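You operate a simulated robot arm through the tools that you are given. There is no shell and no other tool.

Carry out the task below with a simulated two-armed robot. There is one attempt and no reset: what you move stays moved.

Task
Take the purple cassette on the top of the film bench and put it away on the top of the small white table. Fetch the blue dry pack and set it on top of the spool of blue thread. Put the memory card labelled "M-36" from the top of the slide bench on the low shelf of the slide bench and the memory card marked "M-25" on top of the spool of yellow thread. Put the print on an orange board marked "P-45" from the top of the slide bench on the blotter with a green lip. Fetch the small beige box from the top of the slide bench and set it on the teal teal-edged plan there. Do these in any order. Set down upright: small beige box.

The check looks at the end state, three seconds after you hand in, the way a careful person would. Anything else that was tipped, shoved, dropped, spilled or broken makes it a failure.

Robot
Two 7-joint arms with two-finger grippers on one trunk, on a base that drives. Base frame: it is fixed to the floor where the robot stands at the start and does not move with it; the origin is under the middle of the robot, x ahead of it, y to its left, z up. Units: mm, degrees, N and s.
The left shoulder is at the start at [70, 139, 1080], the right one opposite. With the tool pointing down near the work surface each hand reaches from about 360 to 760 mm from the robot's upright axis, wherever it stands, measured 20 degrees to its own side. Places, roughly: blotter with a green lip (16x15x3 cm) [300, -1100, 800]; blue dry pack [2000, 750, 750]; low shelf of the slide bench [4000, 700, 200]; memory card [3750, 750, 750]; print on an orange board [3500, 500, 750]; purple cassette [2750, 1000, 750]; small beige box (7x15x14 cm) [3900, 500, 900]; spool of blue thread (6x6x7 cm) [900, -1500, 800]; spool of yellow thread (6x6x7 cm) [3300, 900, 800]; teal-edged plan [4000, 750, 750]; top of the small white table [700, -1200, 800]. Payload 3.43 kg a hand.
Tool frame (each hand has its own): the origin (TCP) lies between the finger pads and is the grasp point; the fingertips stand 30 mm ahead of it; z points along the fingers, y is the line along which they close. Largest opening 104 mm; the body of the gripper starts 57 mm behind the TCP.
Orientation is that of the tool frame in the base frame, as [roll, pitch, yaw] about the fixed x, y, z axes, in that order (R = Rz(yaw) Ry(pitch) Rx(roll)). With the fingers straight down and closing along the base's y, the tool's x points along the base's -x, its y along +y and its z along -z.

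Tools
- The arms move only by the tool nudge_tool. It takes "left_targets", "right_targets" or both (then of equal length, played together; a hand with none holds still); each is a list of rows, each a list of 7 numbers: the closure, from 0 (fully open) to 1 (shut), then the shift along the tool's x, y, z in units of 400 mm (1.0 is 400 mm), then the turn, a rotation vector about the tool's x, y, z in units of 120 degrees (1.0 is 120 degrees). In form: [[gripper, x, y, z, ax, ay, az], ...]. A call has 1 to 20 rows; each row is the pose to reach, as a shift and turn from the pose commanded when the call began, along the tool's axes at that moment. A call with a number of a shift or a turn outside -1 to 1 is refused whole. Each row takes 0.2 s and may step no farther than 50 mm and 8.6 degrees from the row before; otherwise, or with a gripper value out of range, the whole call is refused. A pose out of reach is approached as far as the arm can. The call stops where the force on the tool passes 40 N (or 10 N more than at its start, if that is more) or the arm is blocked; 0.2 s more then pass. The fingers move at their own pace (about 45 mm/s each) and stop on an object; they squeeze with about 31 N. The grip force told is the motor's: it shows also when the fingers shut on nothing. Time passes only in rows, and 0.2 s behind the last, so rows that repeat a pose let the fingers close. The reply holds the time, the measured pose of the TCP, the force on the tool along the base axes, the opening and the grip force, in the units named above and with some noise, with the torque about the TCP (base axes, N m) and any sound that the robot's microphone picked up.
- Cameras (640 x 400 px; columns grow to the right, rows downward): "scene" is now at [138.3, -12.9, 1307.8]; the picture's right is [-0.14, -0.99, 0.00], its down [-0.58, 0.08, -0.81] and it looks along [0.80, -0.11, -0.59] (base axes); focal length 214 px, centre (320, 200). "left" rides on the left gripper at [67, -18, -90] in its tool frame; the picture's right is [0.25, 0.97, 0.00], its down [-0.73, 0.19, -0.66] and it looks along [-0.64, 0.17, 0.75] (tool axes); focal length 218 px, centre (320, 200). "right" rides on the right gripper at [67, 18, -90] in its tool frame; the picture's right is [-0.25, 0.97, 0.00], its down [-0.73, -0.19, -0.66] and it looks along [-0.64, -0.17, 0.75] (tool axes); focal length 218 px, centre (320, 200). There is no depth. A picture from a camera that has moved, and an enlarged one, comes with that camera's place and axes in the base frame and with its lens.
- camera(camera): a new picture of that camera. No time passes.
- move_column(by): slides the trunk up (or, below 0, down) by that many mm; the arms and the scene camera ride with it, the base frame stays. It gives what a move gives, with no picture.
- drive_base(legs): drives the robot by 1 to 6 legs, each [ahead, left, turn to the left] in mm, mm and degrees, along the robot's own axes; the way and the turn of a leg run together, so that a leg with both is an arc; at most 1500 mm and 180 degrees a leg. The arms and the cameras ride along, it lands a little off, and it stops where it bumps. It gives what a move gives.
- aim_head(pan, tilt): turns the head with the scene camera to pan (to the left, within 86 degrees either way) and tilt (down, from -29 to 69), counted from straight ahead of the robot. It gives what a move gives.
- inspect(camera, box): a new picture of the part [left, top, right, bottom] of that camera's present view, enlarged. No time passes.
- finish_job(): hands the job in; it is judged then, once.

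Nothing tells you exact positions but the pictures and the camera data. Unless the task says otherwise, let go and move clear before handing in.

The tools are called as name(argument=value, ...) on one line, values as JSON. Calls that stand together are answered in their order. nudge_tool: Moves the arms, as the interface text tells. Its arguments: {"type":"object","properties":{"left_targets":{"type":"array","items":{"type":"array","items":{"type":"number"}}},"right_targets":{"type":"array","items":{"type":"array","items":{"type":"number"}}}},"required":[]} The other tools are called the same way: move_column (by) slides the trunk up or down; drive_base (legs) drives the base; aim_head (pan, tilt) turns the head that bears the scene camera; camera (camera) takes a picture; inspect (camera, box) takes an enlarged picture of a part of a camera's view; finish_job () hands the job in.

At the start:

```text
time_s: 0.0
left_ee_pos: [551.2, 276.5, 1084.2]
left_tool_rot: [-180.0, 0.0, 179.9]
left_contact_force: [0.1, 0.5, -0.7]
left_wrist_torque: [0.02, -0.02, 0.02]
left_width: 104.1
left_finger_force: 0.1
right_ee_pos: [475.2, -204.2, 1048.9]
right_tool_rot: [179.9, 0.0, 180.0]
right_contact_force: [0.0, 0.1, 0.2]
right_wrist_torque: [-0.01, 0.01, 0.02]
right_width: 104.1
right_finger_force: 0.1
trunk travel left (down, up): [-575.0, 365.0]
robot x, y, heading: [-2.5, 0.4, -0.1]
head pan, tilt: [-7.9, 35.8]
```

scene: 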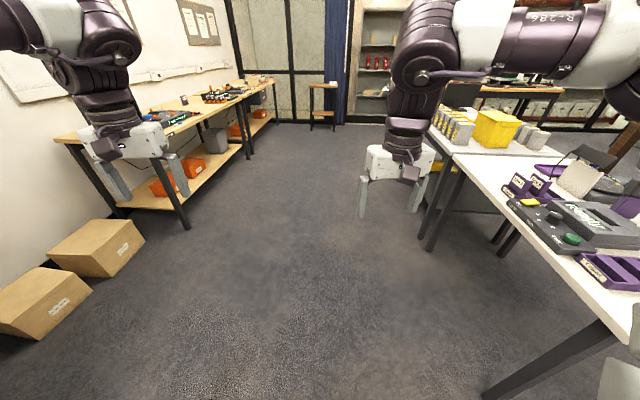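
right: 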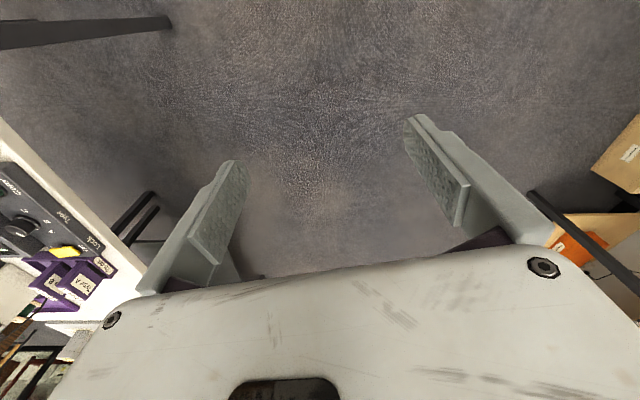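
left: 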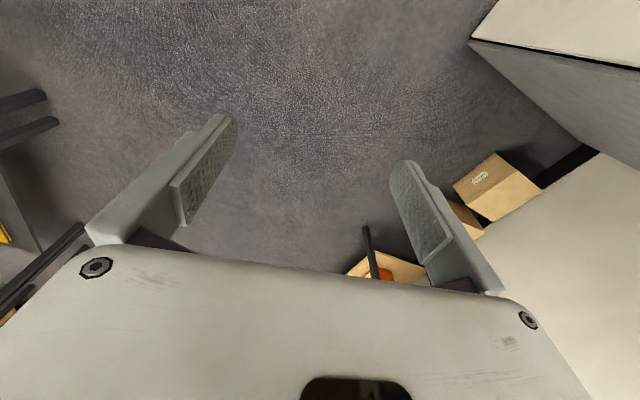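

I see the work room: a wooden bench on the left running ahead, white tables on the right. I'll look around with the head camera first before moving.

aim_head(pan=-60, tilt=30)

camera(camera="scene")

aim_head(pan=15, tilt=20)

camera(camera="scene")

```text
time_s: 1.2
left_ee_pos: [549.6, 275.0, 1083.6]
left_tool_rot: [179.9, 0.0, -180.0]
left_contact_force: [0.3, 1.4, -0.1]
left_wrist_torque: [0.03, -0.01, -0.01]
left_width: 104.1
left_finger_force: 0.1
right_ee_pos: [474.8, -203.9, 1049.6]
right_tool_rot: [-180.0, 0.0, -180.0]
right_contact_force: [-0.4, 0.5, 0.3]
right_wrist_torque: [-0.05, 0.01, -0.03]
right_width: 103.9
right_finger_force: 0.0
trunk travel left (down, up): [-575.0, 365.0]
robot x, y, heading: [3.2, 3.8, 0.0]
head pan, tilt: [-60.0, 30.0]
```

```text
taken
camera scene: at [96.8, -79.2, 1316.9], right [-0.87, -0.5, 0.0], down [-0.25, 0.43, -0.87], along [0.43, -0.75, -0.5], focal length 214 px, centre (320, 200)
```

scene: 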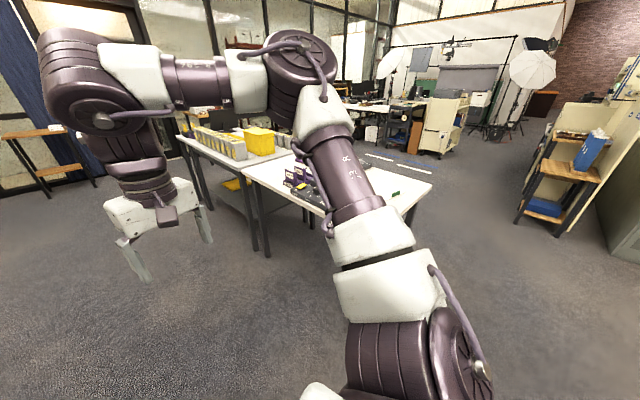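

```text
time_s: 2.7
left_ee_pos: [550.1, 275.7, 1084.7]
left_tool_rot: [179.9, 0.0, 179.9]
left_contact_force: [-0.9, -0.7, 0.3]
left_wrist_torque: [0.01, 0.01, 0.0]
left_width: 104.1
left_finger_force: 0.1
right_ee_pos: [475.4, -203.9, 1050.4]
right_tool_rot: [180.0, 0.1, -180.0]
right_contact_force: [0.0, -0.6, -0.1]
right_wrist_torque: [0.01, -0.01, -0.03]
right_width: 104.0
right_finger_force: 0.1
trunk travel left (down, up): [-575.0, 365.0]
robot x, y, heading: [-0.9, -0.2, 0.2]
head pan, tilt: [15.0, 20.0]
```

```text
taken
camera scene: at [141.5, 23.1, 1332.9], right [0.26, -0.97, 0.0], down [-0.33, -0.09, -0.94], along [0.91, 0.24, -0.34], focal length 214 px, centre (320, 200)
```

scene: 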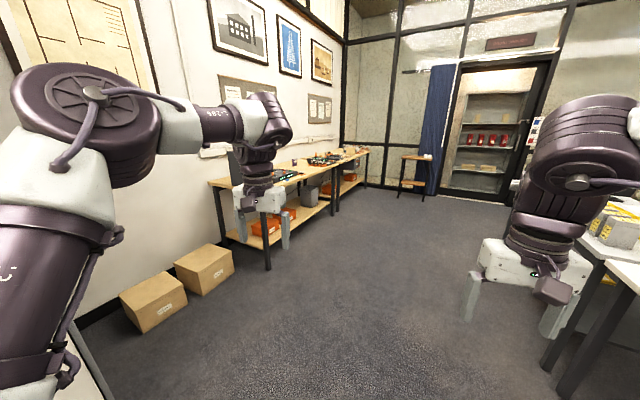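

The wooden benches (film, then slide bench) run along the left; the white tables are on the right. I'll turn right to look at the white table and its targets first.

drive_base(legs=[[0, 0, -90]])

aim_head(pan=0, tilt=35)

camera(camera="scene")

```text
time_s: 6.9
left_ee_pos: [272.2, -552.3, 1085.0]
left_tool_rot: [-180.0, 0.0, 89.6]
left_contact_force: [0.2, 0.4, 0.0]
left_wrist_torque: [0.0, 0.01, -0.02]
left_width: 104.4
left_finger_force: 0.0
right_ee_pos: [-206.4, -474.7, 1048.7]
right_tool_rot: [-180.0, 0.0, 89.6]
right_contact_force: [-0.1, -0.7, -0.8]
right_wrist_torque: [0.04, 0.0, 0.03]
right_width: 104.0
right_finger_force: 0.0
trunk travel left (down, up): [-575.0, 365.0]
robot x, y, heading: [1.8, 2.8, -90.4]
head pan, tilt: [15.0, 20.0]
```

```text
time_s: 7.7
left_ee_pos: [271.5, -551.8, 1083.0]
left_tool_rot: [-180.0, 0.0, 89.6]
left_contact_force: [-0.1, -0.4, 0.6]
left_wrist_torque: [-0.03, 0.0, 0.03]
left_width: 103.9
left_finger_force: 0.0
right_ee_pos: [-207.7, -473.6, 1048.9]
right_tool_rot: [-180.0, 0.0, 89.6]
right_contact_force: [0.0, -0.2, 0.4]
right_wrist_torque: [-0.03, 0.02, -0.01]
right_width: 103.9
right_finger_force: 0.0
trunk travel left (down, up): [-575.0, 365.0]
robot x, y, heading: [-0.3, 0.2, -90.5]
head pan, tilt: [0.0, 35.0]
```

```text
taken
camera scene: at [0.4, -139.3, 1309.2], right [-1.0, 0.01, 0.0], down [0.0, 0.57, -0.82], along [0.0, -0.82, -0.57], focal length 214 px, centre (320, 200)
```

scene: 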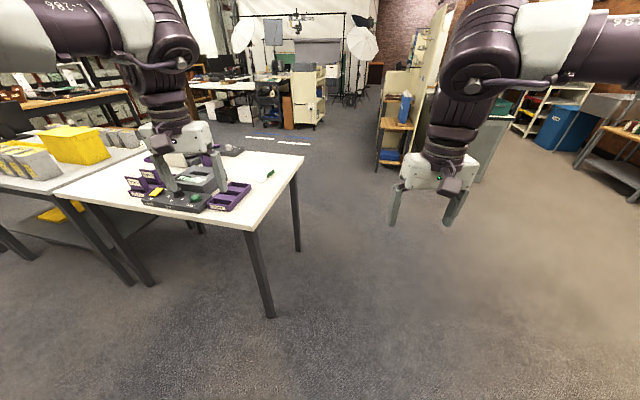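

The white table stands ahead-left. I'll shift over in front of it for a better look.

drive_base(legs=[[0, 550, 0]])

aim_head(pan=0, tilt=30)

camera(camera="scene")

inspect(camera="scene", box=[160, 100, 480, 300])

```text
time_s: 10.9
left_ee_pos: [822.3, -557.7, 1083.5]
left_tool_rot: [180.0, 0.0, 89.5]
left_contact_force: [0.4, 0.2, 0.4]
left_wrist_torque: [0.01, 0.0, 0.02]
left_width: 103.9
left_finger_force: 0.3
right_ee_pos: [343.7, -477.7, 1047.8]
right_tool_rot: [-179.9, 0.0, 89.6]
right_contact_force: [-1.2, -0.7, 0.3]
right_wrist_torque: [0.02, -0.03, 0.01]
right_width: 104.0
right_finger_force: 0.0
trunk travel left (down, up): [-575.0, 365.0]
robot x, y, heading: [555.9, -4.1, -90.3]
head pan, tilt: [0.0, 35.0]
```

```text
time_s: 11.5
left_ee_pos: [824.9, -558.2, 1084.6]
left_tool_rot: [179.9, 0.0, 89.5]
left_contact_force: [-0.3, -0.5, -0.3]
left_wrist_torque: [0.02, -0.02, 0.03]
left_width: 104.3
left_finger_force: 0.0
right_ee_pos: [344.1, -478.3, 1049.4]
right_tool_rot: [-179.9, 0.0, 89.4]
right_contact_force: [-0.1, 0.1, -0.3]
right_wrist_torque: [-0.02, 0.05, 0.0]
right_width: 103.9
right_finger_force: 0.0
trunk travel left (down, up): [-575.0, 365.0]
robot x, y, heading: [550.4, -4.7, -90.2]
head pan, tilt: [0.0, 30.0]
```

```text
taken
camera scene: at [552.8, -145.9, 1316.9], right [-1.0, 0.01, 0.0], down [0.0, 0.5, -0.87], along [-0.01, -0.87, -0.5], focal length 214 px, centre (320, 200)
```

scene: 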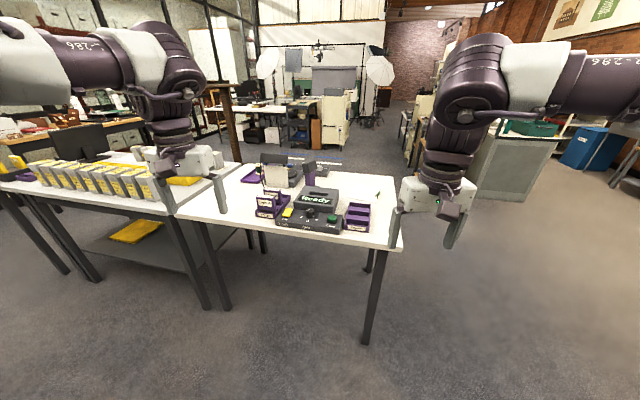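

```text
2.00 times, centred on (320, 200) of scene
camera zoom: at [552.8, -145.9, 1316.9], right [-1.0, 0.01, 0.0], down [0.0, 0.5, -0.87], along [-0.01, -0.87, -0.5], focal length 429 px, centre (320, 200)
```

zoom: 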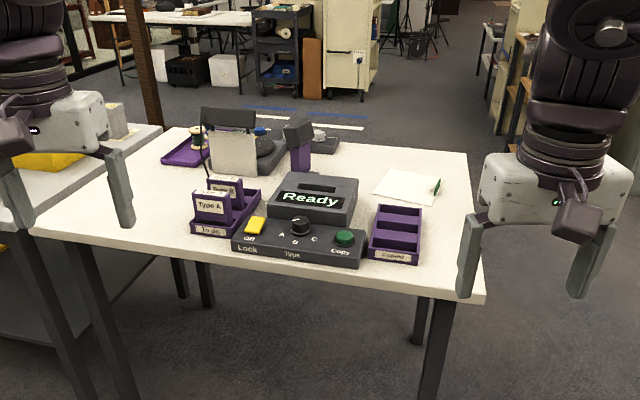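

The small white table carries a copier console, purple trays, and the blotter with green lip. I'll zoom in on details.

inspect(camera="scene", box=[230, 145, 350, 220])

inspect(camera="scene", box=[320, 165, 416, 225])

```text
5.33 times, centred on (290, 182) of scene
camera zoom: at [552.8, -145.9, 1316.9], right [-1.0, 0.01, 0.0], down [0.0, 0.5, -0.87], along [-0.01, -0.87, -0.5], focal length 1144 px, centre (480, 293)
```

zoom: 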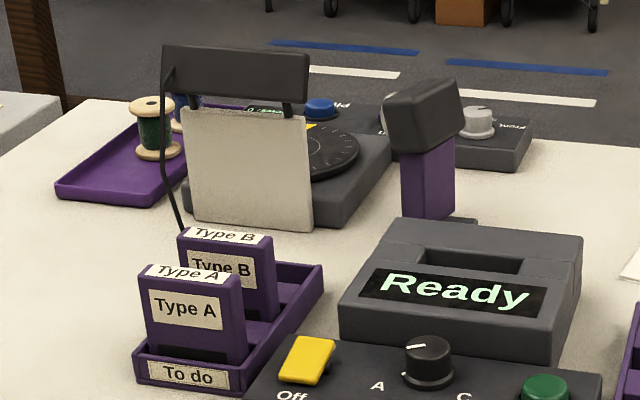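

```text
6.67 times, centred on (368, 195) of scene
camera zoom: at [552.8, -145.9, 1316.9], right [-1.0, 0.01, 0.0], down [0.0, 0.5, -0.87], along [-0.01, -0.87, -0.5], focal length 1430 px, centre (0, 233)
```

zoom: 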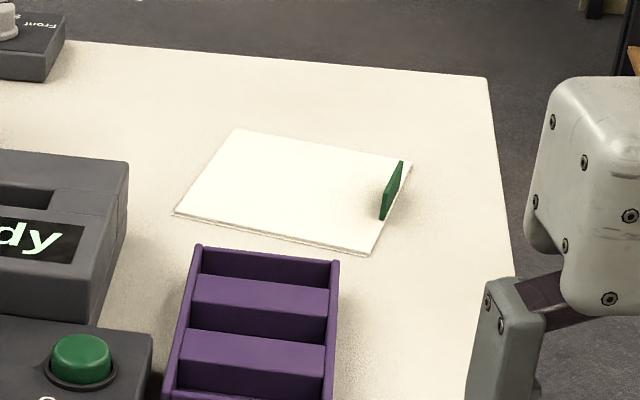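

The blue spool sits behind a green one in a purple tray at the table's far side, so I'll reach that from the far side later. Now I drive along the benches to look at the objects there.

drive_base(legs=[[0, 0, 90], [1350, -200, 0]])

aim_head(pan=70, tilt=35)

camera(camera="scene")

aim_head(pan=25, tilt=30)

camera(camera="scene")

```text
time_s: 22.2
left_ee_pos: [2448.2, 108.2, 1084.5]
left_tool_rot: [-179.9, 0.0, -177.9]
left_contact_force: [0.1, 0.0, 0.1]
left_wrist_torque: [0.0, -0.03, 0.0]
left_width: 103.8
left_finger_force: 0.0
right_ee_pos: [2392.2, -375.0, 1049.8]
right_tool_rot: [-180.0, 0.1, -177.8]
right_contact_force: [-0.1, -0.5, 0.5]
right_wrist_torque: [-0.01, 0.01, -0.03]
right_width: 104.0
right_finger_force: 0.0
trunk travel left (down, up): [-575.0, 365.0]
robot x, y, heading: [1910.4, -189.5, 2.2]
head pan, tilt: [0.0, 30.0]
```

```text
time_s: 23.6
left_ee_pos: [2448.0, 108.5, 1083.3]
left_tool_rot: [180.0, 0.0, -177.8]
left_contact_force: [0.5, 0.2, 0.6]
left_wrist_torque: [0.01, -0.01, 0.0]
left_width: 103.8
left_finger_force: 0.0
right_ee_pos: [2391.9, -373.9, 1048.2]
right_tool_rot: [-179.9, 0.0, -177.8]
right_contact_force: [0.3, -0.2, -0.8]
right_wrist_torque: [-0.01, -0.03, 0.0]
right_width: 103.9
right_finger_force: 0.1
trunk travel left (down, up): [-575.0, 365.0]
robot x, y, heading: [1908.9, -191.2, 2.4]
head pan, tilt: [70.0, 35.0]
```

```text
taken
camera scene: at [1986.8, -103.6, 1309.1], right [0.95, -0.31, 0.0], down [-0.18, -0.55, -0.82], along [0.25, 0.78, -0.57], focal length 214 px, centre (320, 200)
```

scene: 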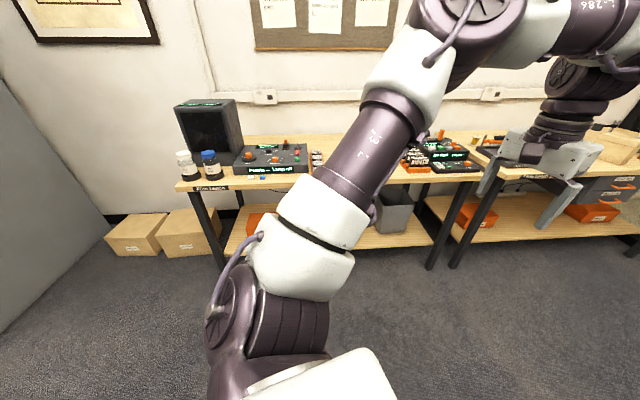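

```text
time_s: 24.7
left_ee_pos: [2448.8, 108.2, 1083.5]
left_tool_rot: [180.0, 0.0, -177.8]
left_contact_force: [-1.0, 0.3, 0.9]
left_wrist_torque: [-0.03, -0.02, -0.02]
left_width: 104.0
left_finger_force: 0.1
right_ee_pos: [2391.1, -375.4, 1049.0]
right_tool_rot: [-180.0, 0.0, -177.8]
right_contact_force: [0.2, 1.1, -0.4]
right_wrist_torque: [0.01, -0.01, -0.01]
right_width: 104.1
right_finger_force: 0.0
trunk travel left (down, up): [-575.0, 365.0]
robot x, y, heading: [1906.8, -190.7, 2.2]
head pan, tilt: [25.0, 30.0]
```

```text
taken
camera scene: at [2040.2, -146.0, 1316.9], right [0.46, -0.89, 0.0], down [-0.44, -0.23, -0.87], along [0.77, 0.4, -0.5], focal length 214 px, centre (320, 200)
```

scene: 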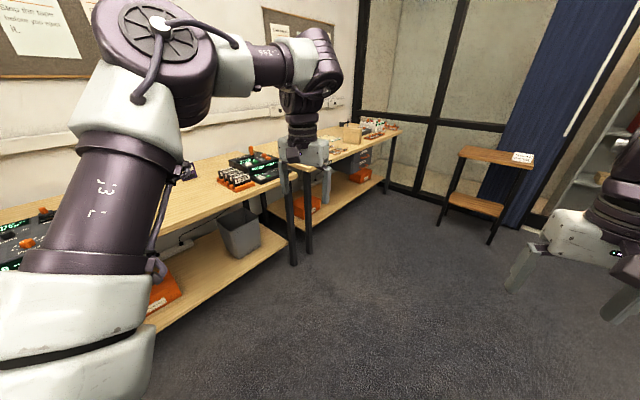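

The film bench (dark device, bottles) is directly to my left, and the slide bench follows farther along. I'll turn to face the film bench.

drive_base(legs=[[0, 0, 88], [0, -100, 0]])

aim_head(pan=0, tilt=30)

camera(camera="scene")

inspect(camera="scene", box=[180, 100, 480, 288])

```text
time_s: 29.5
left_ee_pos: [1762.4, 370.8, 1083.5]
left_tool_rot: [180.0, 0.0, -92.8]
left_contact_force: [-0.5, -0.7, -0.9]
left_wrist_torque: [0.0, -0.01, 0.0]
left_width: 104.0
left_finger_force: 0.0
right_ee_pos: [2237.9, 271.2, 1048.6]
right_tool_rot: [-180.0, 0.0, -92.8]
right_contact_force: [0.4, -0.3, -0.2]
right_wrist_torque: [-0.02, -0.02, 0.04]
right_width: 104.2
right_finger_force: 0.0
trunk travel left (down, up): [-575.0, 365.0]
robot x, y, heading: [2010.1, -196.3, 87.1]
head pan, tilt: [25.0, 30.0]
```

```text
time_s: 30.4
left_ee_pos: [1762.0, 369.3, 1083.7]
left_tool_rot: [-180.0, 0.1, -92.8]
left_contact_force: [0.0, 0.4, 0.4]
left_wrist_torque: [-0.02, -0.02, 0.01]
left_width: 104.1
left_finger_force: 0.0
right_ee_pos: [2237.4, 272.2, 1050.2]
right_tool_rot: [180.0, -0.1, -92.9]
right_contact_force: [-0.4, -0.4, 0.0]
right_wrist_torque: [0.01, -0.01, 0.0]
right_width: 103.8
right_finger_force: 0.0
trunk travel left (down, up): [-575.0, 365.0]
robot x, y, heading: [2008.8, -193.8, 87.0]
head pan, tilt: [0.0, 30.0]
```

```text
taken
camera scene: at [2018.2, -53.9, 1316.9], right [1.0, -0.05, 0.0], down [-0.02, -0.5, -0.87], along [0.04, 0.86, -0.5], focal length 214 px, centre (320, 200)
```

scene: 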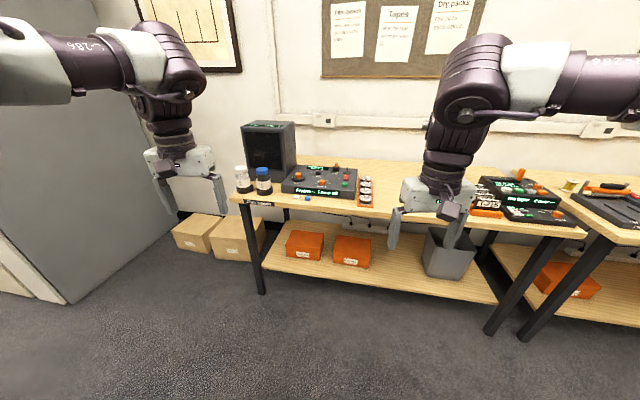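

```text
2.13 times, centred on (330, 194) of scene
camera zoom: at [2018.2, -53.9, 1316.9], right [1.0, -0.05, 0.0], down [-0.02, -0.5, -0.87], along [0.04, 0.86, -0.5], focal length 456 px, centre (299, 213)
```

zoom: 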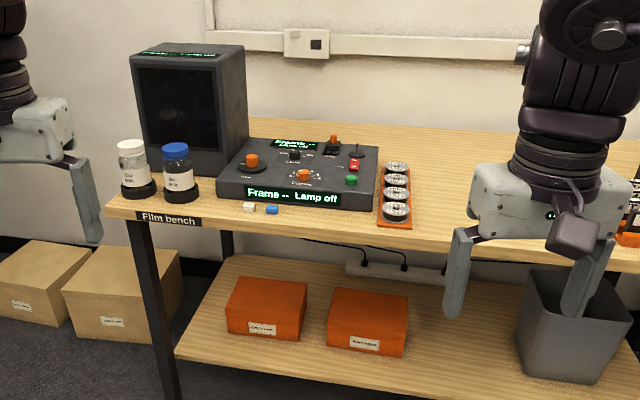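

The notices on the wall may carry rules; I'll read them, and zoom on the small packs near the bench's front edge.

aim_head(pan=-20, tilt=0)

camera(camera="scene")

inspect(camera="scene", box=[160, 60, 416, 220])

```text
time_s: 31.3
left_ee_pos: [1762.3, 370.0, 1084.4]
left_tool_rot: [-180.0, 0.1, -92.7]
left_contact_force: [-0.2, 0.1, 0.0]
left_wrist_torque: [-0.05, 0.03, 0.03]
left_width: 104.0
left_finger_force: 0.0
right_ee_pos: [2238.2, 270.8, 1048.7]
right_tool_rot: [-180.0, 0.0, -92.8]
right_contact_force: [0.3, 0.1, 0.1]
right_wrist_torque: [-0.03, -0.02, -0.02]
right_width: 104.1
right_finger_force: 0.1
trunk travel left (down, up): [-575.0, 365.0]
robot x, y, heading: [2015.3, -189.4, 87.0]
head pan, tilt: [-20.0, 0.0]
```

```text
taken
camera scene: at [2049.2, -61.3, 1365.2], right [0.92, -0.39, 0.0], down [0.0, 0.0, -1.0], along [0.39, 0.92, 0.0], focal length 214 px, centre (320, 200)
```

scene: 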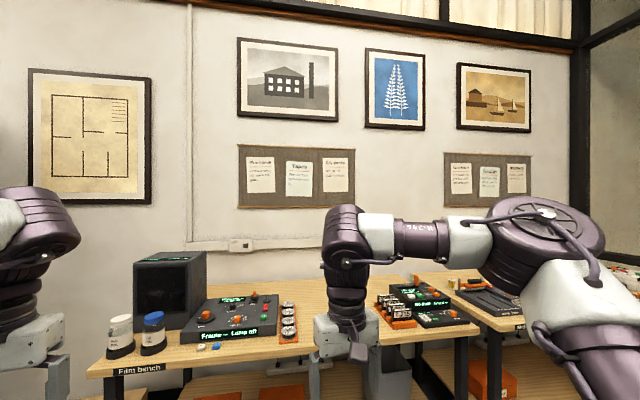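

```text
2.50 times, centred on (288, 140) of scene
camera zoom: at [2049.2, -61.3, 1365.2], right [0.92, -0.39, 0.0], down [0.0, 0.0, -1.0], along [0.39, 0.92, 0.0], focal length 536 px, centre (400, 350)
```

zoom: 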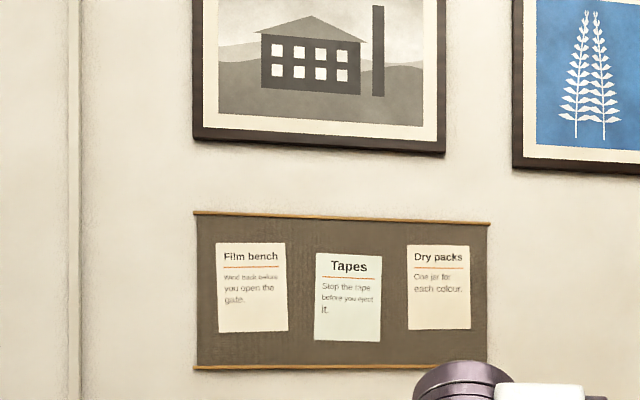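

Notes say: wind back before opening the gate; stop the tape before ejecting; one jar per dry pack colour. I'll drive closer to the film bench and look at the packs and the cassette.

drive_base(legs=[[400, 0, 3]])

aim_head(pan=0, tilt=40)

camera(camera="scene")

inspect(camera="scene", box=[220, 100, 380, 200])

aim_head(pan=-50, tilt=35)

camera(camera="scene")

```text
time_s: 33.9
left_ee_pos: [1741.9, 762.1, 1084.7]
left_tool_rot: [-179.9, -0.1, -89.9]
left_contact_force: [-1.4, 0.1, 0.5]
left_wrist_torque: [0.02, 0.01, -0.02]
left_width: 104.2
left_finger_force: 0.2
right_ee_pos: [2223.3, 688.8, 1048.4]
right_tool_rot: [179.9, -0.1, -90.0]
right_contact_force: [-0.5, -0.6, 0.2]
right_wrist_torque: [-0.01, 0.01, 0.03]
right_width: 104.0
right_finger_force: 0.1
trunk travel left (down, up): [-575.0, 365.0]
robot x, y, heading: [2018.2, 211.0, 89.9]
head pan, tilt: [-20.0, 0.0]
```

```text
time_s: 34.9
left_ee_pos: [1743.2, 762.1, 1083.7]
left_tool_rot: [-180.0, 0.0, -89.8]
left_contact_force: [0.5, 0.2, -1.1]
left_wrist_torque: [0.03, 0.0, 0.04]
left_width: 104.0
left_finger_force: 0.0
right_ee_pos: [2222.6, 688.2, 1049.1]
right_tool_rot: [-180.0, 0.1, -89.8]
right_contact_force: [-0.2, -0.1, -0.6]
right_wrist_torque: [0.0, 0.02, -0.04]
right_width: 104.1
right_finger_force: 0.0
trunk travel left (down, up): [-575.0, 365.0]
robot x, y, heading: [2021.6, 212.2, 90.3]
head pan, tilt: [0.0, 40.0]
```

```text
taken
camera scene: at [2021.1, 346.7, 1301.6], right [1.0, 0.0, 0.0], down [0.0, -0.64, -0.77], along [0.0, 0.77, -0.64], focal length 214 px, centre (320, 200)
```

scene: 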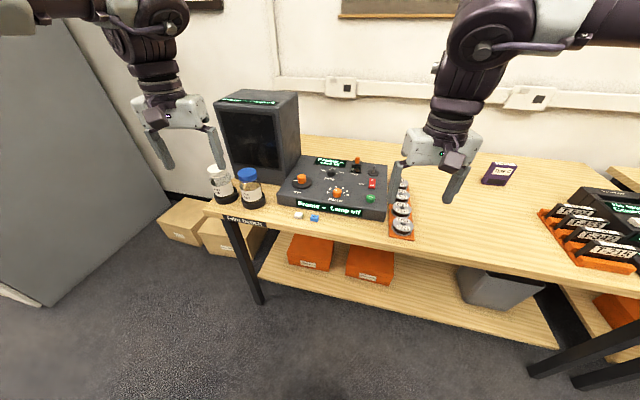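

```text
4.00 times, centred on (300, 150) of scene
camera zoom: at [2021.1, 346.7, 1301.6], right [1.0, 0.0, 0.0], down [0.0, -0.64, -0.77], along [0.0, 0.77, -0.64], focal length 858 px, centre (400, 400)
```

zoom: 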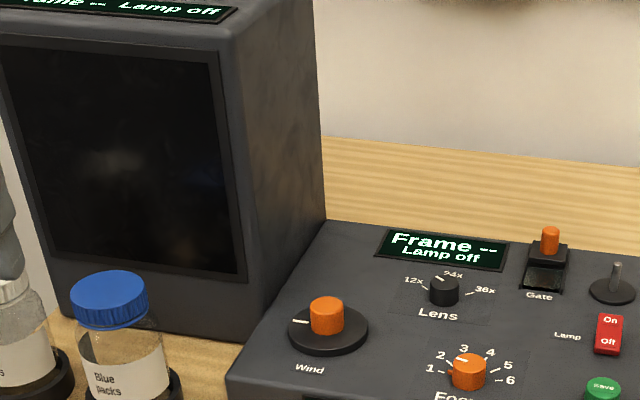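

```text
time_s: 36.1
left_ee_pos: [1742.1, 761.8, 1084.1]
left_tool_rot: [180.0, 0.0, -89.8]
left_contact_force: [0.0, -0.4, -0.1]
left_wrist_torque: [0.02, 0.01, 0.01]
left_width: 104.0
left_finger_force: 0.1
right_ee_pos: [2222.7, 689.1, 1049.3]
right_tool_rot: [180.0, 0.1, -89.9]
right_contact_force: [-0.1, 0.0, -1.2]
right_wrist_torque: [-0.01, 0.04, 0.01]
right_width: 104.1
right_finger_force: 0.1
trunk travel left (down, up): [-575.0, 365.0]
robot x, y, heading: [2019.0, 214.5, 90.2]
head pan, tilt: [-50.0, 35.0]
```

```text
taken
camera scene: at [2088.5, 318.6, 1309.1], right [0.65, -0.76, 0.0], down [-0.44, -0.37, -0.82], along [0.63, 0.53, -0.57], focal length 214 px, centre (320, 200)
```

scene: 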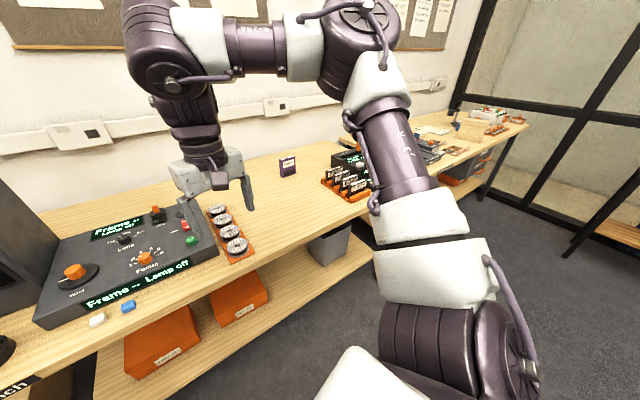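

I see the blue and white dry packs at the bench front, and a purple cassette farther right at about x 2750. I'll zoom on each.

inspect(camera="scene", box=[80, 270, 160, 320])

inspect(camera="scene", box=[250, 130, 378, 210])

camera(camera="right")

camera(camera="left")

```text
8.00 times, centred on (120, 295) of scene
camera zoom: at [2088.5, 318.6, 1309.1], right [0.65, -0.76, 0.0], down [-0.44, -0.37, -0.82], along [0.63, 0.53, -0.57], focal length 1716 px, centre (1920, -560)
```

zoom: 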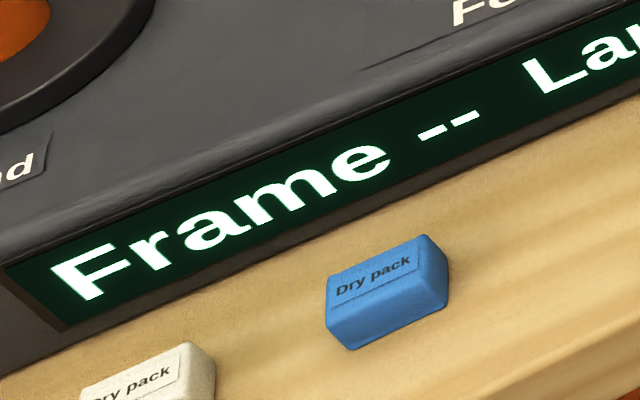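

```text
5.00 times, centred on (314, 170) of scene
camera zoom: at [2088.5, 318.6, 1309.1], right [0.65, -0.76, 0.0], down [-0.44, -0.37, -0.82], along [0.63, 0.53, -0.57], focal length 1072 px, centre (350, 350)
```

zoom: 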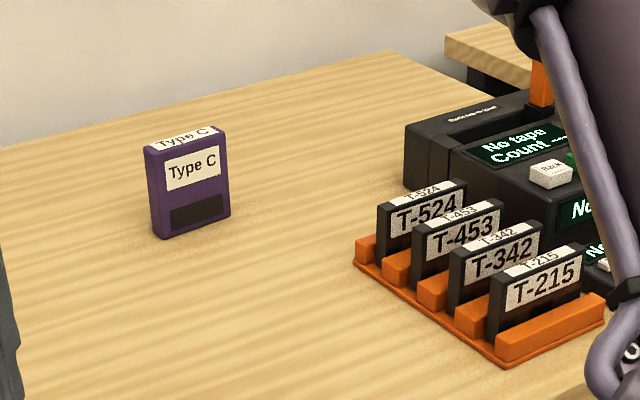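

```text
taken
camera right: at [2205.5, 618.6, 1138.9], right [-0.97, 0.25, 0.0], down [0.19, 0.73, 0.66], along [0.16, 0.64, -0.75], focal length 218 px, centre (320, 200)
```

right: 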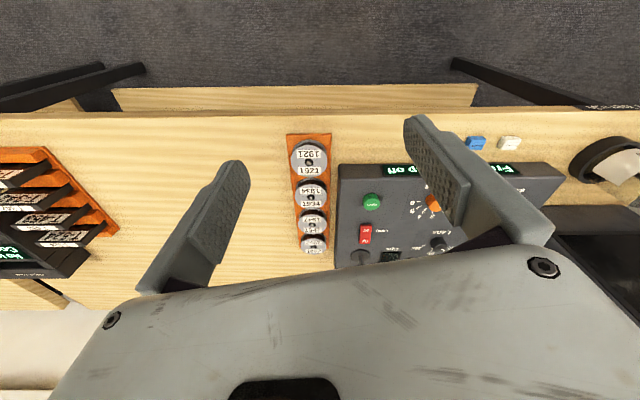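

```text
taken
camera left: at [1760.1, 696.4, 1174.1], right [-0.97, -0.26, 0.0], down [-0.19, 0.73, 0.66], along [-0.17, 0.63, -0.75], focal length 218 px, centre (320, 200)
```

left: 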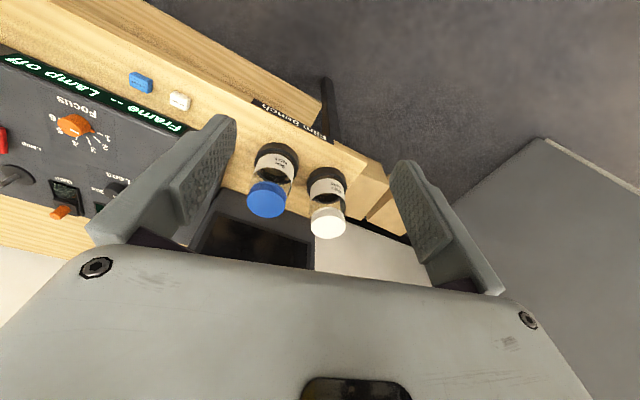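

The blue dry pack is at about [2000, 842, 810], so the bench top is near z 800. I'll zoom with the hand cameras to get its size and orientation.

inspect(camera="left", box=[100, 50, 228, 130])

inspect(camera="right", box=[430, 110, 558, 190])

```text
5.00 times, centred on (164, 90) of left
camera zoom: at [1760.1, 696.4, 1174.1], right [-0.97, -0.26, 0.0], down [-0.19, 0.73, 0.66], along [-0.17, 0.63, -0.75], focal length 1091 px, centre (1100, 750)
```

zoom: 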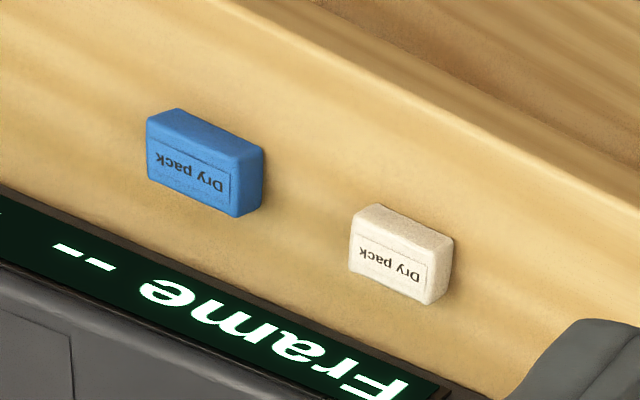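

```text
5.00 times, centred on (494, 150) of right
camera zoom: at [2205.5, 618.6, 1138.9], right [-0.97, 0.25, 0.0], down [0.19, 0.73, 0.66], along [0.16, 0.64, -0.75], focal length 1091 px, centre (-550, 450)
```

zoom: 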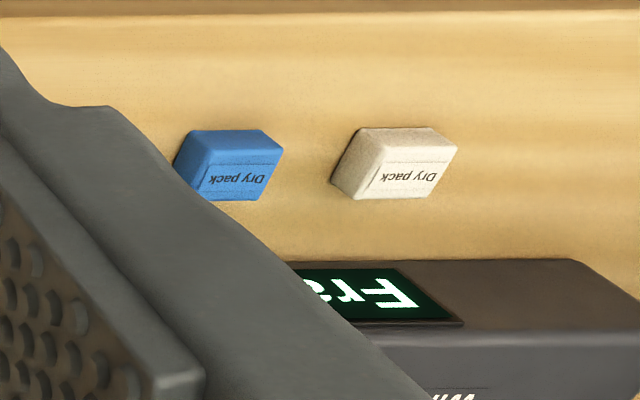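

Pack is roughly 34×22×14 mm, long side along x, with the console behind it. I'll shift the base right so the pack lies to the left hand's side, then turn the left wrist 90° so the fingers close along y.

drive_base(legs=[[0, -180, 0]])

nudge_tool(left_targets=[[0, 0, 0, 0, 0, 0, 0.07], [0, 0, 0, 0, 0, 0, 0.14], [0, 0, 0, 0, 0, 0, 0.21], [0, 0, 0, 0, 0, 0, 0.28], [0, 0, 0, 0, 0, 0, 0.35], [0, 0, 0, 0, 0, 0, 0.42], [0, 0, 0, 0, 0, 0, 0.49], [0, 0, 0, 0, 0, 0, 0.56], [0, 0, 0, 0, 0, 0, 0.63], [0, 0, 0, 0, 0, 0, 0.7], [0, 0, 0, 0, 0, 0, 0.75]])

camera(camera="left")

```text
time_s: 37.6
left_ee_pos: [1919.8, 761.7, 1082.2]
left_tool_rot: [180.0, 0.0, -89.6]
left_contact_force: [-0.8, -0.3, -0.3]
left_wrist_torque: [0.01, 0.02, 0.01]
left_width: 104.0
left_finger_force: 0.1
right_ee_pos: [2399.3, 690.4, 1049.5]
right_tool_rot: [-179.8, 0.0, -89.8]
right_contact_force: [0.1, 0.7, 0.2]
right_wrist_torque: [-0.01, -0.01, 0.03]
right_width: 103.8
right_finger_force: 0.0
trunk travel left (down, up): [-575.0, 365.0]
robot x, y, heading: [2195.0, 211.7, 90.3]
head pan, tilt: [-50.0, 35.0]
```

```text
time_s: 40.0
left_ee_pos: [1920.0, 762.4, 1084.2]
left_tool_rot: [-180.0, 0.0, 180.0]
left_contact_force: [-0.4, 0.2, -0.7]
left_wrist_torque: [0.0, 0.01, 0.0]
left_width: 104.0
left_finger_force: 0.0
right_ee_pos: [2400.3, 689.7, 1048.5]
right_tool_rot: [-179.9, 0.0, -89.8]
right_contact_force: [-0.4, 0.4, 0.0]
right_wrist_torque: [-0.03, 0.0, 0.03]
right_width: 104.1
right_finger_force: 0.1
trunk travel left (down, up): [-575.0, 365.0]
robot x, y, heading: [2196.0, 214.8, 90.3]
head pan, tilt: [-50.0, 35.0]
```

```text
taken
camera left: at [1852.3, 745.9, 1174.4], right [-0.25, 0.97, 0.0], down [0.73, 0.19, 0.66], along [0.64, 0.17, -0.75], focal length 218 px, centre (320, 200)
```

left: 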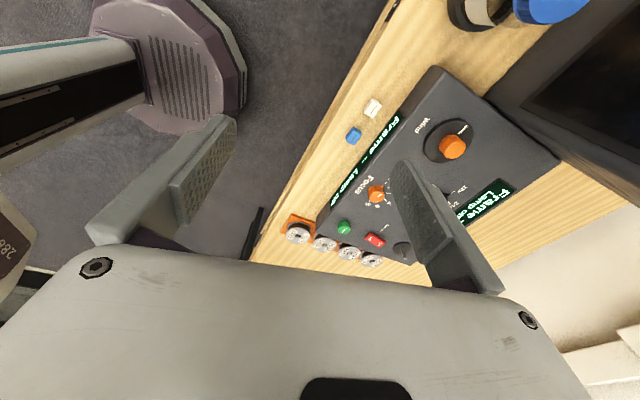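

The left wrist turned cleanly. The pack triangulates again to about [2000, 844]. I'll move the left hand above it and re-check before descending.

nudge_tool(left_targets=[[0.4, -0.04, 0.04, 0.077, 0, 0, 0], [0.4, -0.08, 0.08, 0.154, 0, 0, 0], [0.4, -0.12, 0.12, 0.231, 0, 0, 0], [0.4, -0.16, 0.16, 0.308, 0, 0, 0], [0.4, -0.2, 0.2, 0.385, 0, 0, 0], [0.4, -0.2, 0.2, 0.385, 0, 0, 0]])

camera(camera="left")

inspect(camera="left", box=[240, 60, 400, 160])

```text
time_s: 41.4
left_ee_pos: [1998.7, 842.5, 932.7]
left_tool_rot: [-179.9, 0.0, -179.7]
left_contact_force: [-0.4, 0.1, -0.6]
left_wrist_torque: [0.01, -0.01, -0.01]
left_width: 62.2
left_finger_force: 0.0
right_ee_pos: [2399.1, 687.9, 1050.8]
right_tool_rot: [180.0, 0.1, -89.8]
right_contact_force: [-0.1, 0.3, -0.4]
right_wrist_torque: [0.02, -0.01, 0.01]
right_width: 104.0
right_finger_force: 0.2
trunk travel left (down, up): [-575.0, 365.0]
robot x, y, heading: [2198.9, 213.9, 90.4]
head pan, tilt: [-50.0, 35.0]
```

```text
taken
camera left: at [1931.4, 825.9, 1021.0], right [-0.26, 0.97, 0.0], down [0.73, 0.19, 0.66], along [0.64, 0.17, -0.75], focal length 218 px, centre (320, 200)
```

left: 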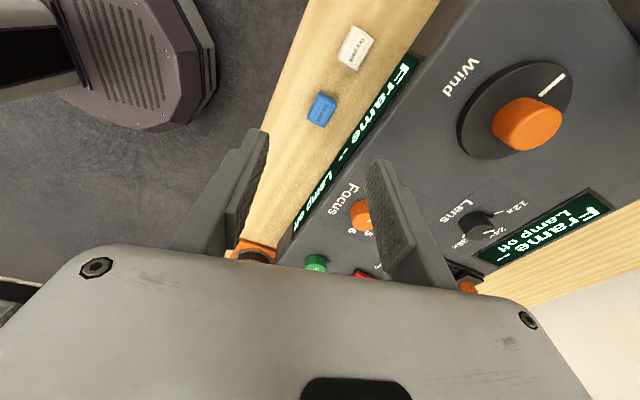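

```text
4.00 times, centred on (320, 110) of left
camera zoom: at [1931.4, 825.9, 1021.0], right [-0.26, 0.97, 0.0], down [0.73, 0.19, 0.66], along [0.64, 0.17, -0.75], focal length 873 px, centre (320, 560)
```

zoom: 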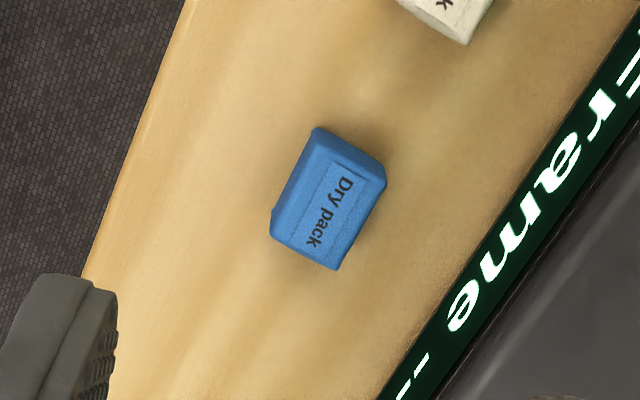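

The pack centre looks like [2001, 847], slightly rotated. I'll lower to just above and look again.

nudge_tool(left_targets=[[0.45, -0.005, 0.01, 0.06, 0, 0, 0], [0.45, -0.005, 0.01, 0.125, 0, 0, 0], [0.45, -0.005, 0.01, 0.125, 0, 0, 0]])

camera(camera="left")

inspect(camera="left", box=[240, 60, 400, 160])

```text
time_s: 42.2
left_ee_pos: [2000.5, 846.8, 880.8]
left_tool_rot: [179.9, 0.0, -179.7]
left_contact_force: [-0.5, 0.8, 6.6]
left_wrist_torque: [0.32, 0.02, 0.05]
left_width: 56.6
left_finger_force: 0.1
right_ee_pos: [2399.7, 689.7, 1050.0]
right_tool_rot: [179.9, 0.0, -89.7]
right_contact_force: [0.3, 1.3, 0.6]
right_wrist_torque: [-0.01, -0.01, 0.02]
right_width: 104.1
right_finger_force: 0.0
trunk travel left (down, up): [-575.0, 365.0]
robot x, y, heading: [2199.8, 212.8, 90.4]
head pan, tilt: [-50.0, 35.0]
```

```text
taken
camera left: at [1933.4, 830.1, 970.9], right [-0.26, 0.97, 0.0], down [0.73, 0.19, 0.66], along [0.63, 0.17, -0.75], focal length 218 px, centre (320, 200)
```

left: 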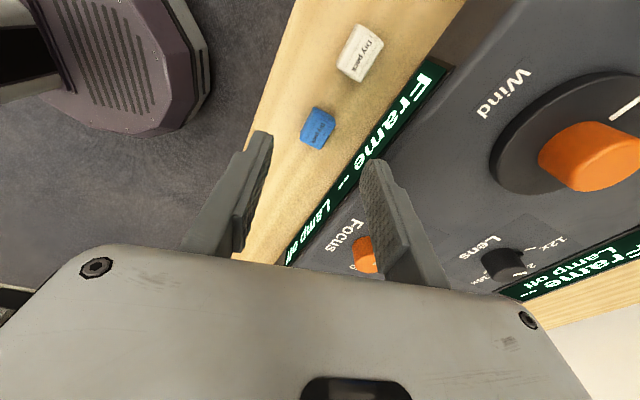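

```text
4.00 times, centred on (320, 110) of left
camera zoom: at [1933.4, 830.1, 970.9], right [-0.26, 0.97, 0.0], down [0.73, 0.19, 0.66], along [0.63, 0.17, -0.75], focal length 873 px, centre (320, 560)
```

zoom: 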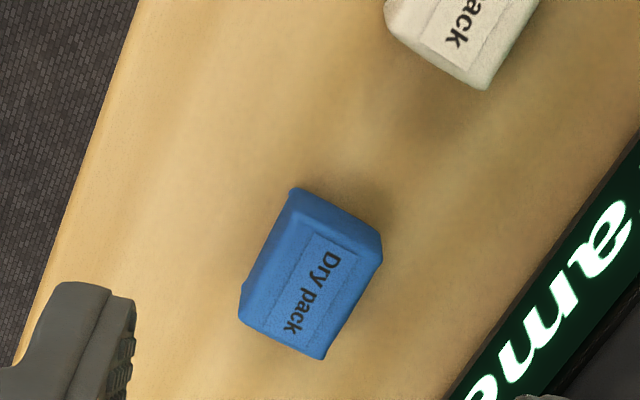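

There's a slight touch on the tool (6.6 N up): the outer finger reached the console's front edge, because the bench and pack are yawed about −14°. I'll back up, align the wrist to the pack and narrow the opening.

nudge_tool(left_targets=[[0.5, 0, 0, -0.06, 0, 0, 0], [0.65, 0, 0, -0.06, 0, 0, 0.06], [0.65, 0.003, 0, -0.06, 0, 0, 0.117], [0.65, 0.003, 0, -0.06, 0, 0, 0.117]])

inspect(camera="left", box=[160, 20, 480, 220])

```text
time_s: 43.2
left_ee_pos: [1998.9, 846.5, 904.3]
left_tool_rot: [179.9, 0.0, 166.2]
left_contact_force: [0.5, -0.6, 0.4]
left_wrist_torque: [0.03, -0.02, -0.01]
left_width: 36.6
left_finger_force: 0.1
right_ee_pos: [2400.8, 688.7, 1049.5]
right_tool_rot: [180.0, 0.0, -89.9]
right_contact_force: [0.3, 0.3, -0.4]
right_wrist_torque: [-0.01, -0.01, 0.0]
right_width: 103.9
right_finger_force: 0.1
trunk travel left (down, up): [-575.0, 365.0]
robot x, y, heading: [2194.3, 208.7, 90.2]
head pan, tilt: [-50.0, 35.0]
```

```text
2.00 times, centred on (320, 120) of left
camera zoom: at [1930.3, 846.6, 994.3], right [-0.01, 1.0, 0.0], down [0.75, 0.01, 0.66], along [0.66, 0.01, -0.75], focal length 436 px, centre (320, 360)
```

zoom: 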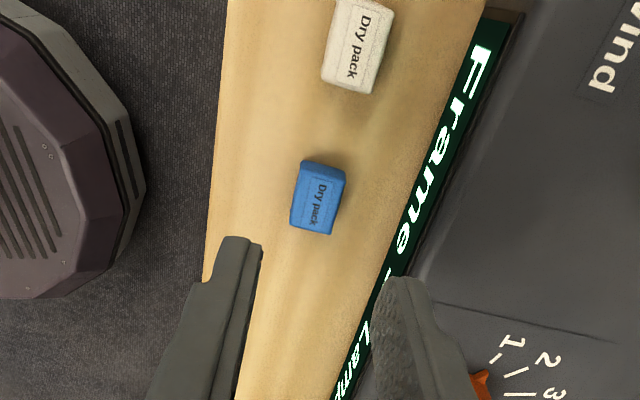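

The wrist is now aligned with the pack. I descend in stages while watching the force.

nudge_tool(left_targets=[[0.65, -0.003, 0, 0.06, 0, 0, 0], [0.65, -0.003, 0, 0.11, 0, 0, 0], [0.65, -0.003, 0, 0.148, 0, 0, 0], [0.65, -0.003, 0, 0.148, 0, 0, 0]])

camera(camera="left")

```text
time_s: 44.2
left_ee_pos: [2001.0, 846.8, 845.1]
left_tool_rot: [-180.0, 0.0, 166.2]
left_contact_force: [-0.2, -0.2, 0.1]
left_wrist_torque: [-0.03, 0.0, 0.02]
left_width: 36.5
left_finger_force: 0.0
right_ee_pos: [2398.6, 690.2, 1049.6]
right_tool_rot: [-180.0, 0.0, -89.7]
right_contact_force: [0.3, -0.2, 0.3]
right_wrist_torque: [0.03, -0.02, 0.03]
right_width: 104.0
right_finger_force: 0.0
trunk travel left (down, up): [-575.0, 365.0]
robot x, y, heading: [2194.6, 212.6, 90.3]
head pan, tilt: [-50.0, 35.0]
```

```text
taken
camera left: at [1931.8, 846.5, 934.8], right [-0.02, 1.0, 0.0], down [0.75, 0.01, 0.66], along [0.66, 0.01, -0.75], focal length 218 px, centre (320, 200)
```

left: 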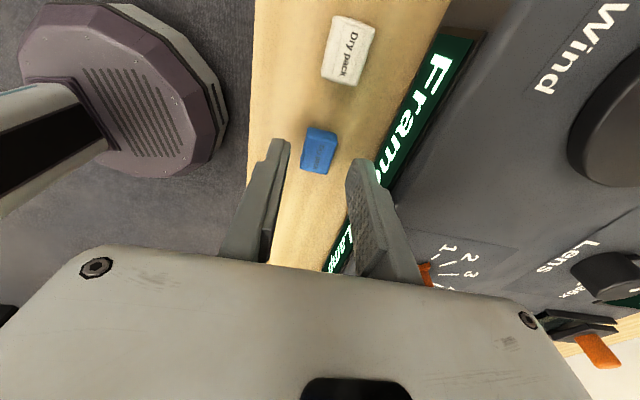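

Pack is centred between the fingertips. I go down the last bit gently.

nudge_tool(left_targets=[[0.65, 0, 0, 0.01, 0, 0, 0], [0.65, 0, 0, 0.0175, 0, 0, 0], [0.65, 0, 0, 0.0225, 0, 0, 0], [0.65, 0, 0, 0.0225, 0, 0, 0]])

camera(camera="left")

```text
time_s: 45.2
left_ee_pos: [2001.5, 846.1, 836.2]
left_tool_rot: [180.0, 0.1, 166.2]
left_contact_force: [0.0, 0.2, 1.1]
left_wrist_torque: [-0.01, -0.03, 0.0]
left_width: 36.7
left_finger_force: 0.1
right_ee_pos: [2400.3, 689.7, 1049.9]
right_tool_rot: [180.0, -0.1, -89.8]
right_contact_force: [0.8, -0.3, 0.8]
right_wrist_torque: [0.03, -0.02, 0.0]
right_width: 103.7
right_finger_force: 0.1
trunk travel left (down, up): [-575.0, 365.0]
robot x, y, heading: [2196.6, 210.2, 90.3]
head pan, tilt: [-50.0, 35.0]
```

```text
taken
camera left: at [1931.9, 846.7, 925.9], right [-0.02, 1.0, 0.0], down [0.75, 0.01, 0.66], along [0.66, 0.01, -0.75], focal length 218 px, centre (320, 200)
```

left: 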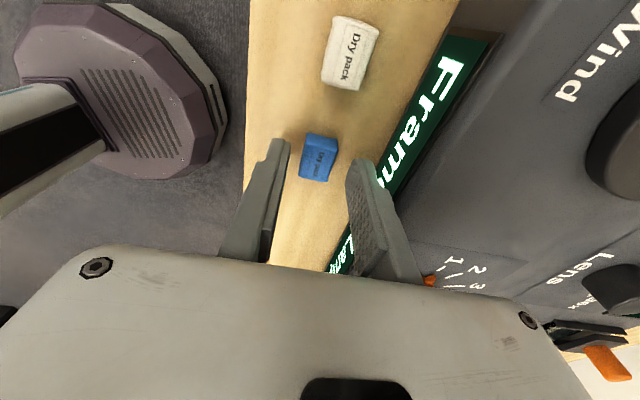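

No contact yet; the pack's top seems near z 809. I continue down a few millimetres at a time.

nudge_tool(left_targets=[[0.65, 0, 0, 0.0075, 0, 0, 0], [0.65, 0, 0, 0.0125, 0, 0, 0], [0.65, 0, 0, 0.0125, 0, 0, 0]])

inspect(camera="left", box=[240, 80, 400, 180])

```text
time_s: 46.0
left_ee_pos: [2002.0, 845.5, 831.6]
left_tool_rot: [180.0, 0.0, 166.2]
left_contact_force: [-0.1, -0.1, 0.9]
left_wrist_torque: [0.0, -0.02, -0.01]
left_width: 36.3
left_finger_force: 0.0
right_ee_pos: [2398.9, 690.6, 1049.7]
right_tool_rot: [-180.0, 0.0, -89.9]
right_contact_force: [0.0, -0.2, -0.5]
right_wrist_torque: [-0.01, 0.0, 0.0]
right_width: 104.0
right_finger_force: 0.0
trunk travel left (down, up): [-575.0, 365.0]
robot x, y, heading: [2198.0, 212.2, 90.3]
head pan, tilt: [-50.0, 35.0]
```

```text
4.00 times, centred on (320, 130) of left
camera zoom: at [1931.7, 846.6, 921.3], right [-0.02, 1.0, 0.0], down [0.75, 0.01, 0.66], along [0.66, 0.01, -0.75], focal length 873 px, centre (320, 480)
```

zoom: 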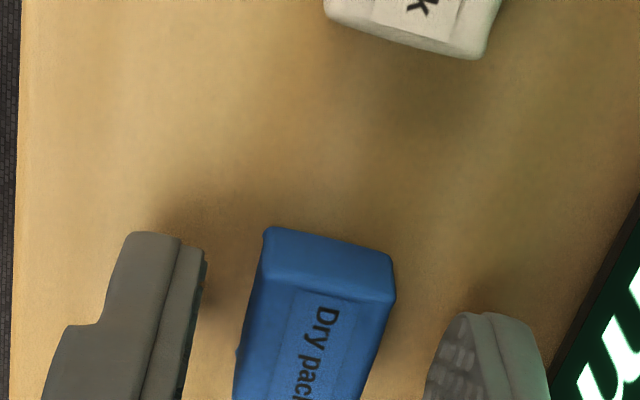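

nudge_tool(left_targets=[[0.65, 0, 0, 0.005, 0, 0, 0], [0.65, 0, 0, 0.01, 0, 0, 0], [0.65, 0, 0, 0.01, 0, 0, 0]])

```text
time_s: 46.8
left_ee_pos: [2001.0, 847.3, 826.4]
left_tool_rot: [180.0, 0.1, 166.2]
left_contact_force: [0.2, -0.4, 3.0]
left_wrist_torque: [-0.02, 0.03, -0.04]
left_width: 36.1
left_finger_force: 0.1
right_ee_pos: [2399.3, 689.4, 1048.6]
right_tool_rot: [-179.9, -0.1, -89.8]
right_contact_force: [-0.2, 0.1, -0.4]
right_wrist_torque: [0.01, 0.0, -0.02]
right_width: 104.2
right_finger_force: 0.0
trunk travel left (down, up): [-575.0, 365.0]
robot x, y, heading: [2200.4, 213.2, 90.3]
head pan, tilt: [-50.0, 35.0]
```

Light contact (3 N) — fingertips are on the bench, so bench top ≈ 797. I lift a hair and close.

nudge_tool(left_targets=[[0.65, 0, 0, -0.004, 0, 0, 0], [1, 0, 0, -0.004, 0, 0, 0], [1, 0, 0, -0.004, 0, 0, 0], [1, 0, 0, -0.004, 0, 0, 0], [1, 0, 0, -0.004, 0, 0, 0]])

inspect(camera="left", box=[240, 80, 400, 180])

```text
time_s: 48.0
left_ee_pos: [2001.8, 846.1, 828.4]
left_tool_rot: [180.0, 0.0, 166.2]
left_contact_force: [0.0, -0.2, 0.8]
left_wrist_torque: [0.0, 0.02, 0.01]
left_width: 18.1
left_finger_force: 30.1
right_ee_pos: [2398.9, 688.6, 1049.1]
right_tool_rot: [180.0, 0.0, -89.8]
right_contact_force: [-0.7, -0.1, 0.7]
right_wrist_torque: [0.02, 0.0, -0.04]
right_width: 104.2
right_finger_force: 0.0
trunk travel left (down, up): [-575.0, 365.0]
robot x, y, heading: [2199.2, 214.0, 90.3]
head pan, tilt: [-50.0, 35.0]
```

```text
4.00 times, centred on (320, 130) of left
camera zoom: at [1931.6, 846.6, 918.7], right [-0.02, 1.0, 0.0], down [0.75, 0.01, 0.66], along [0.66, 0.01, -0.75], focal length 873 px, centre (320, 480)
```

zoom: 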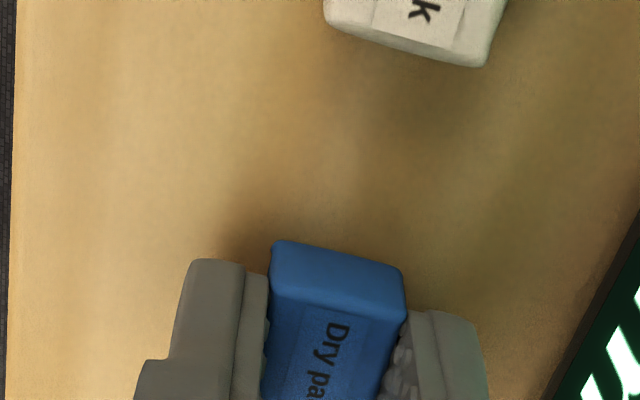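

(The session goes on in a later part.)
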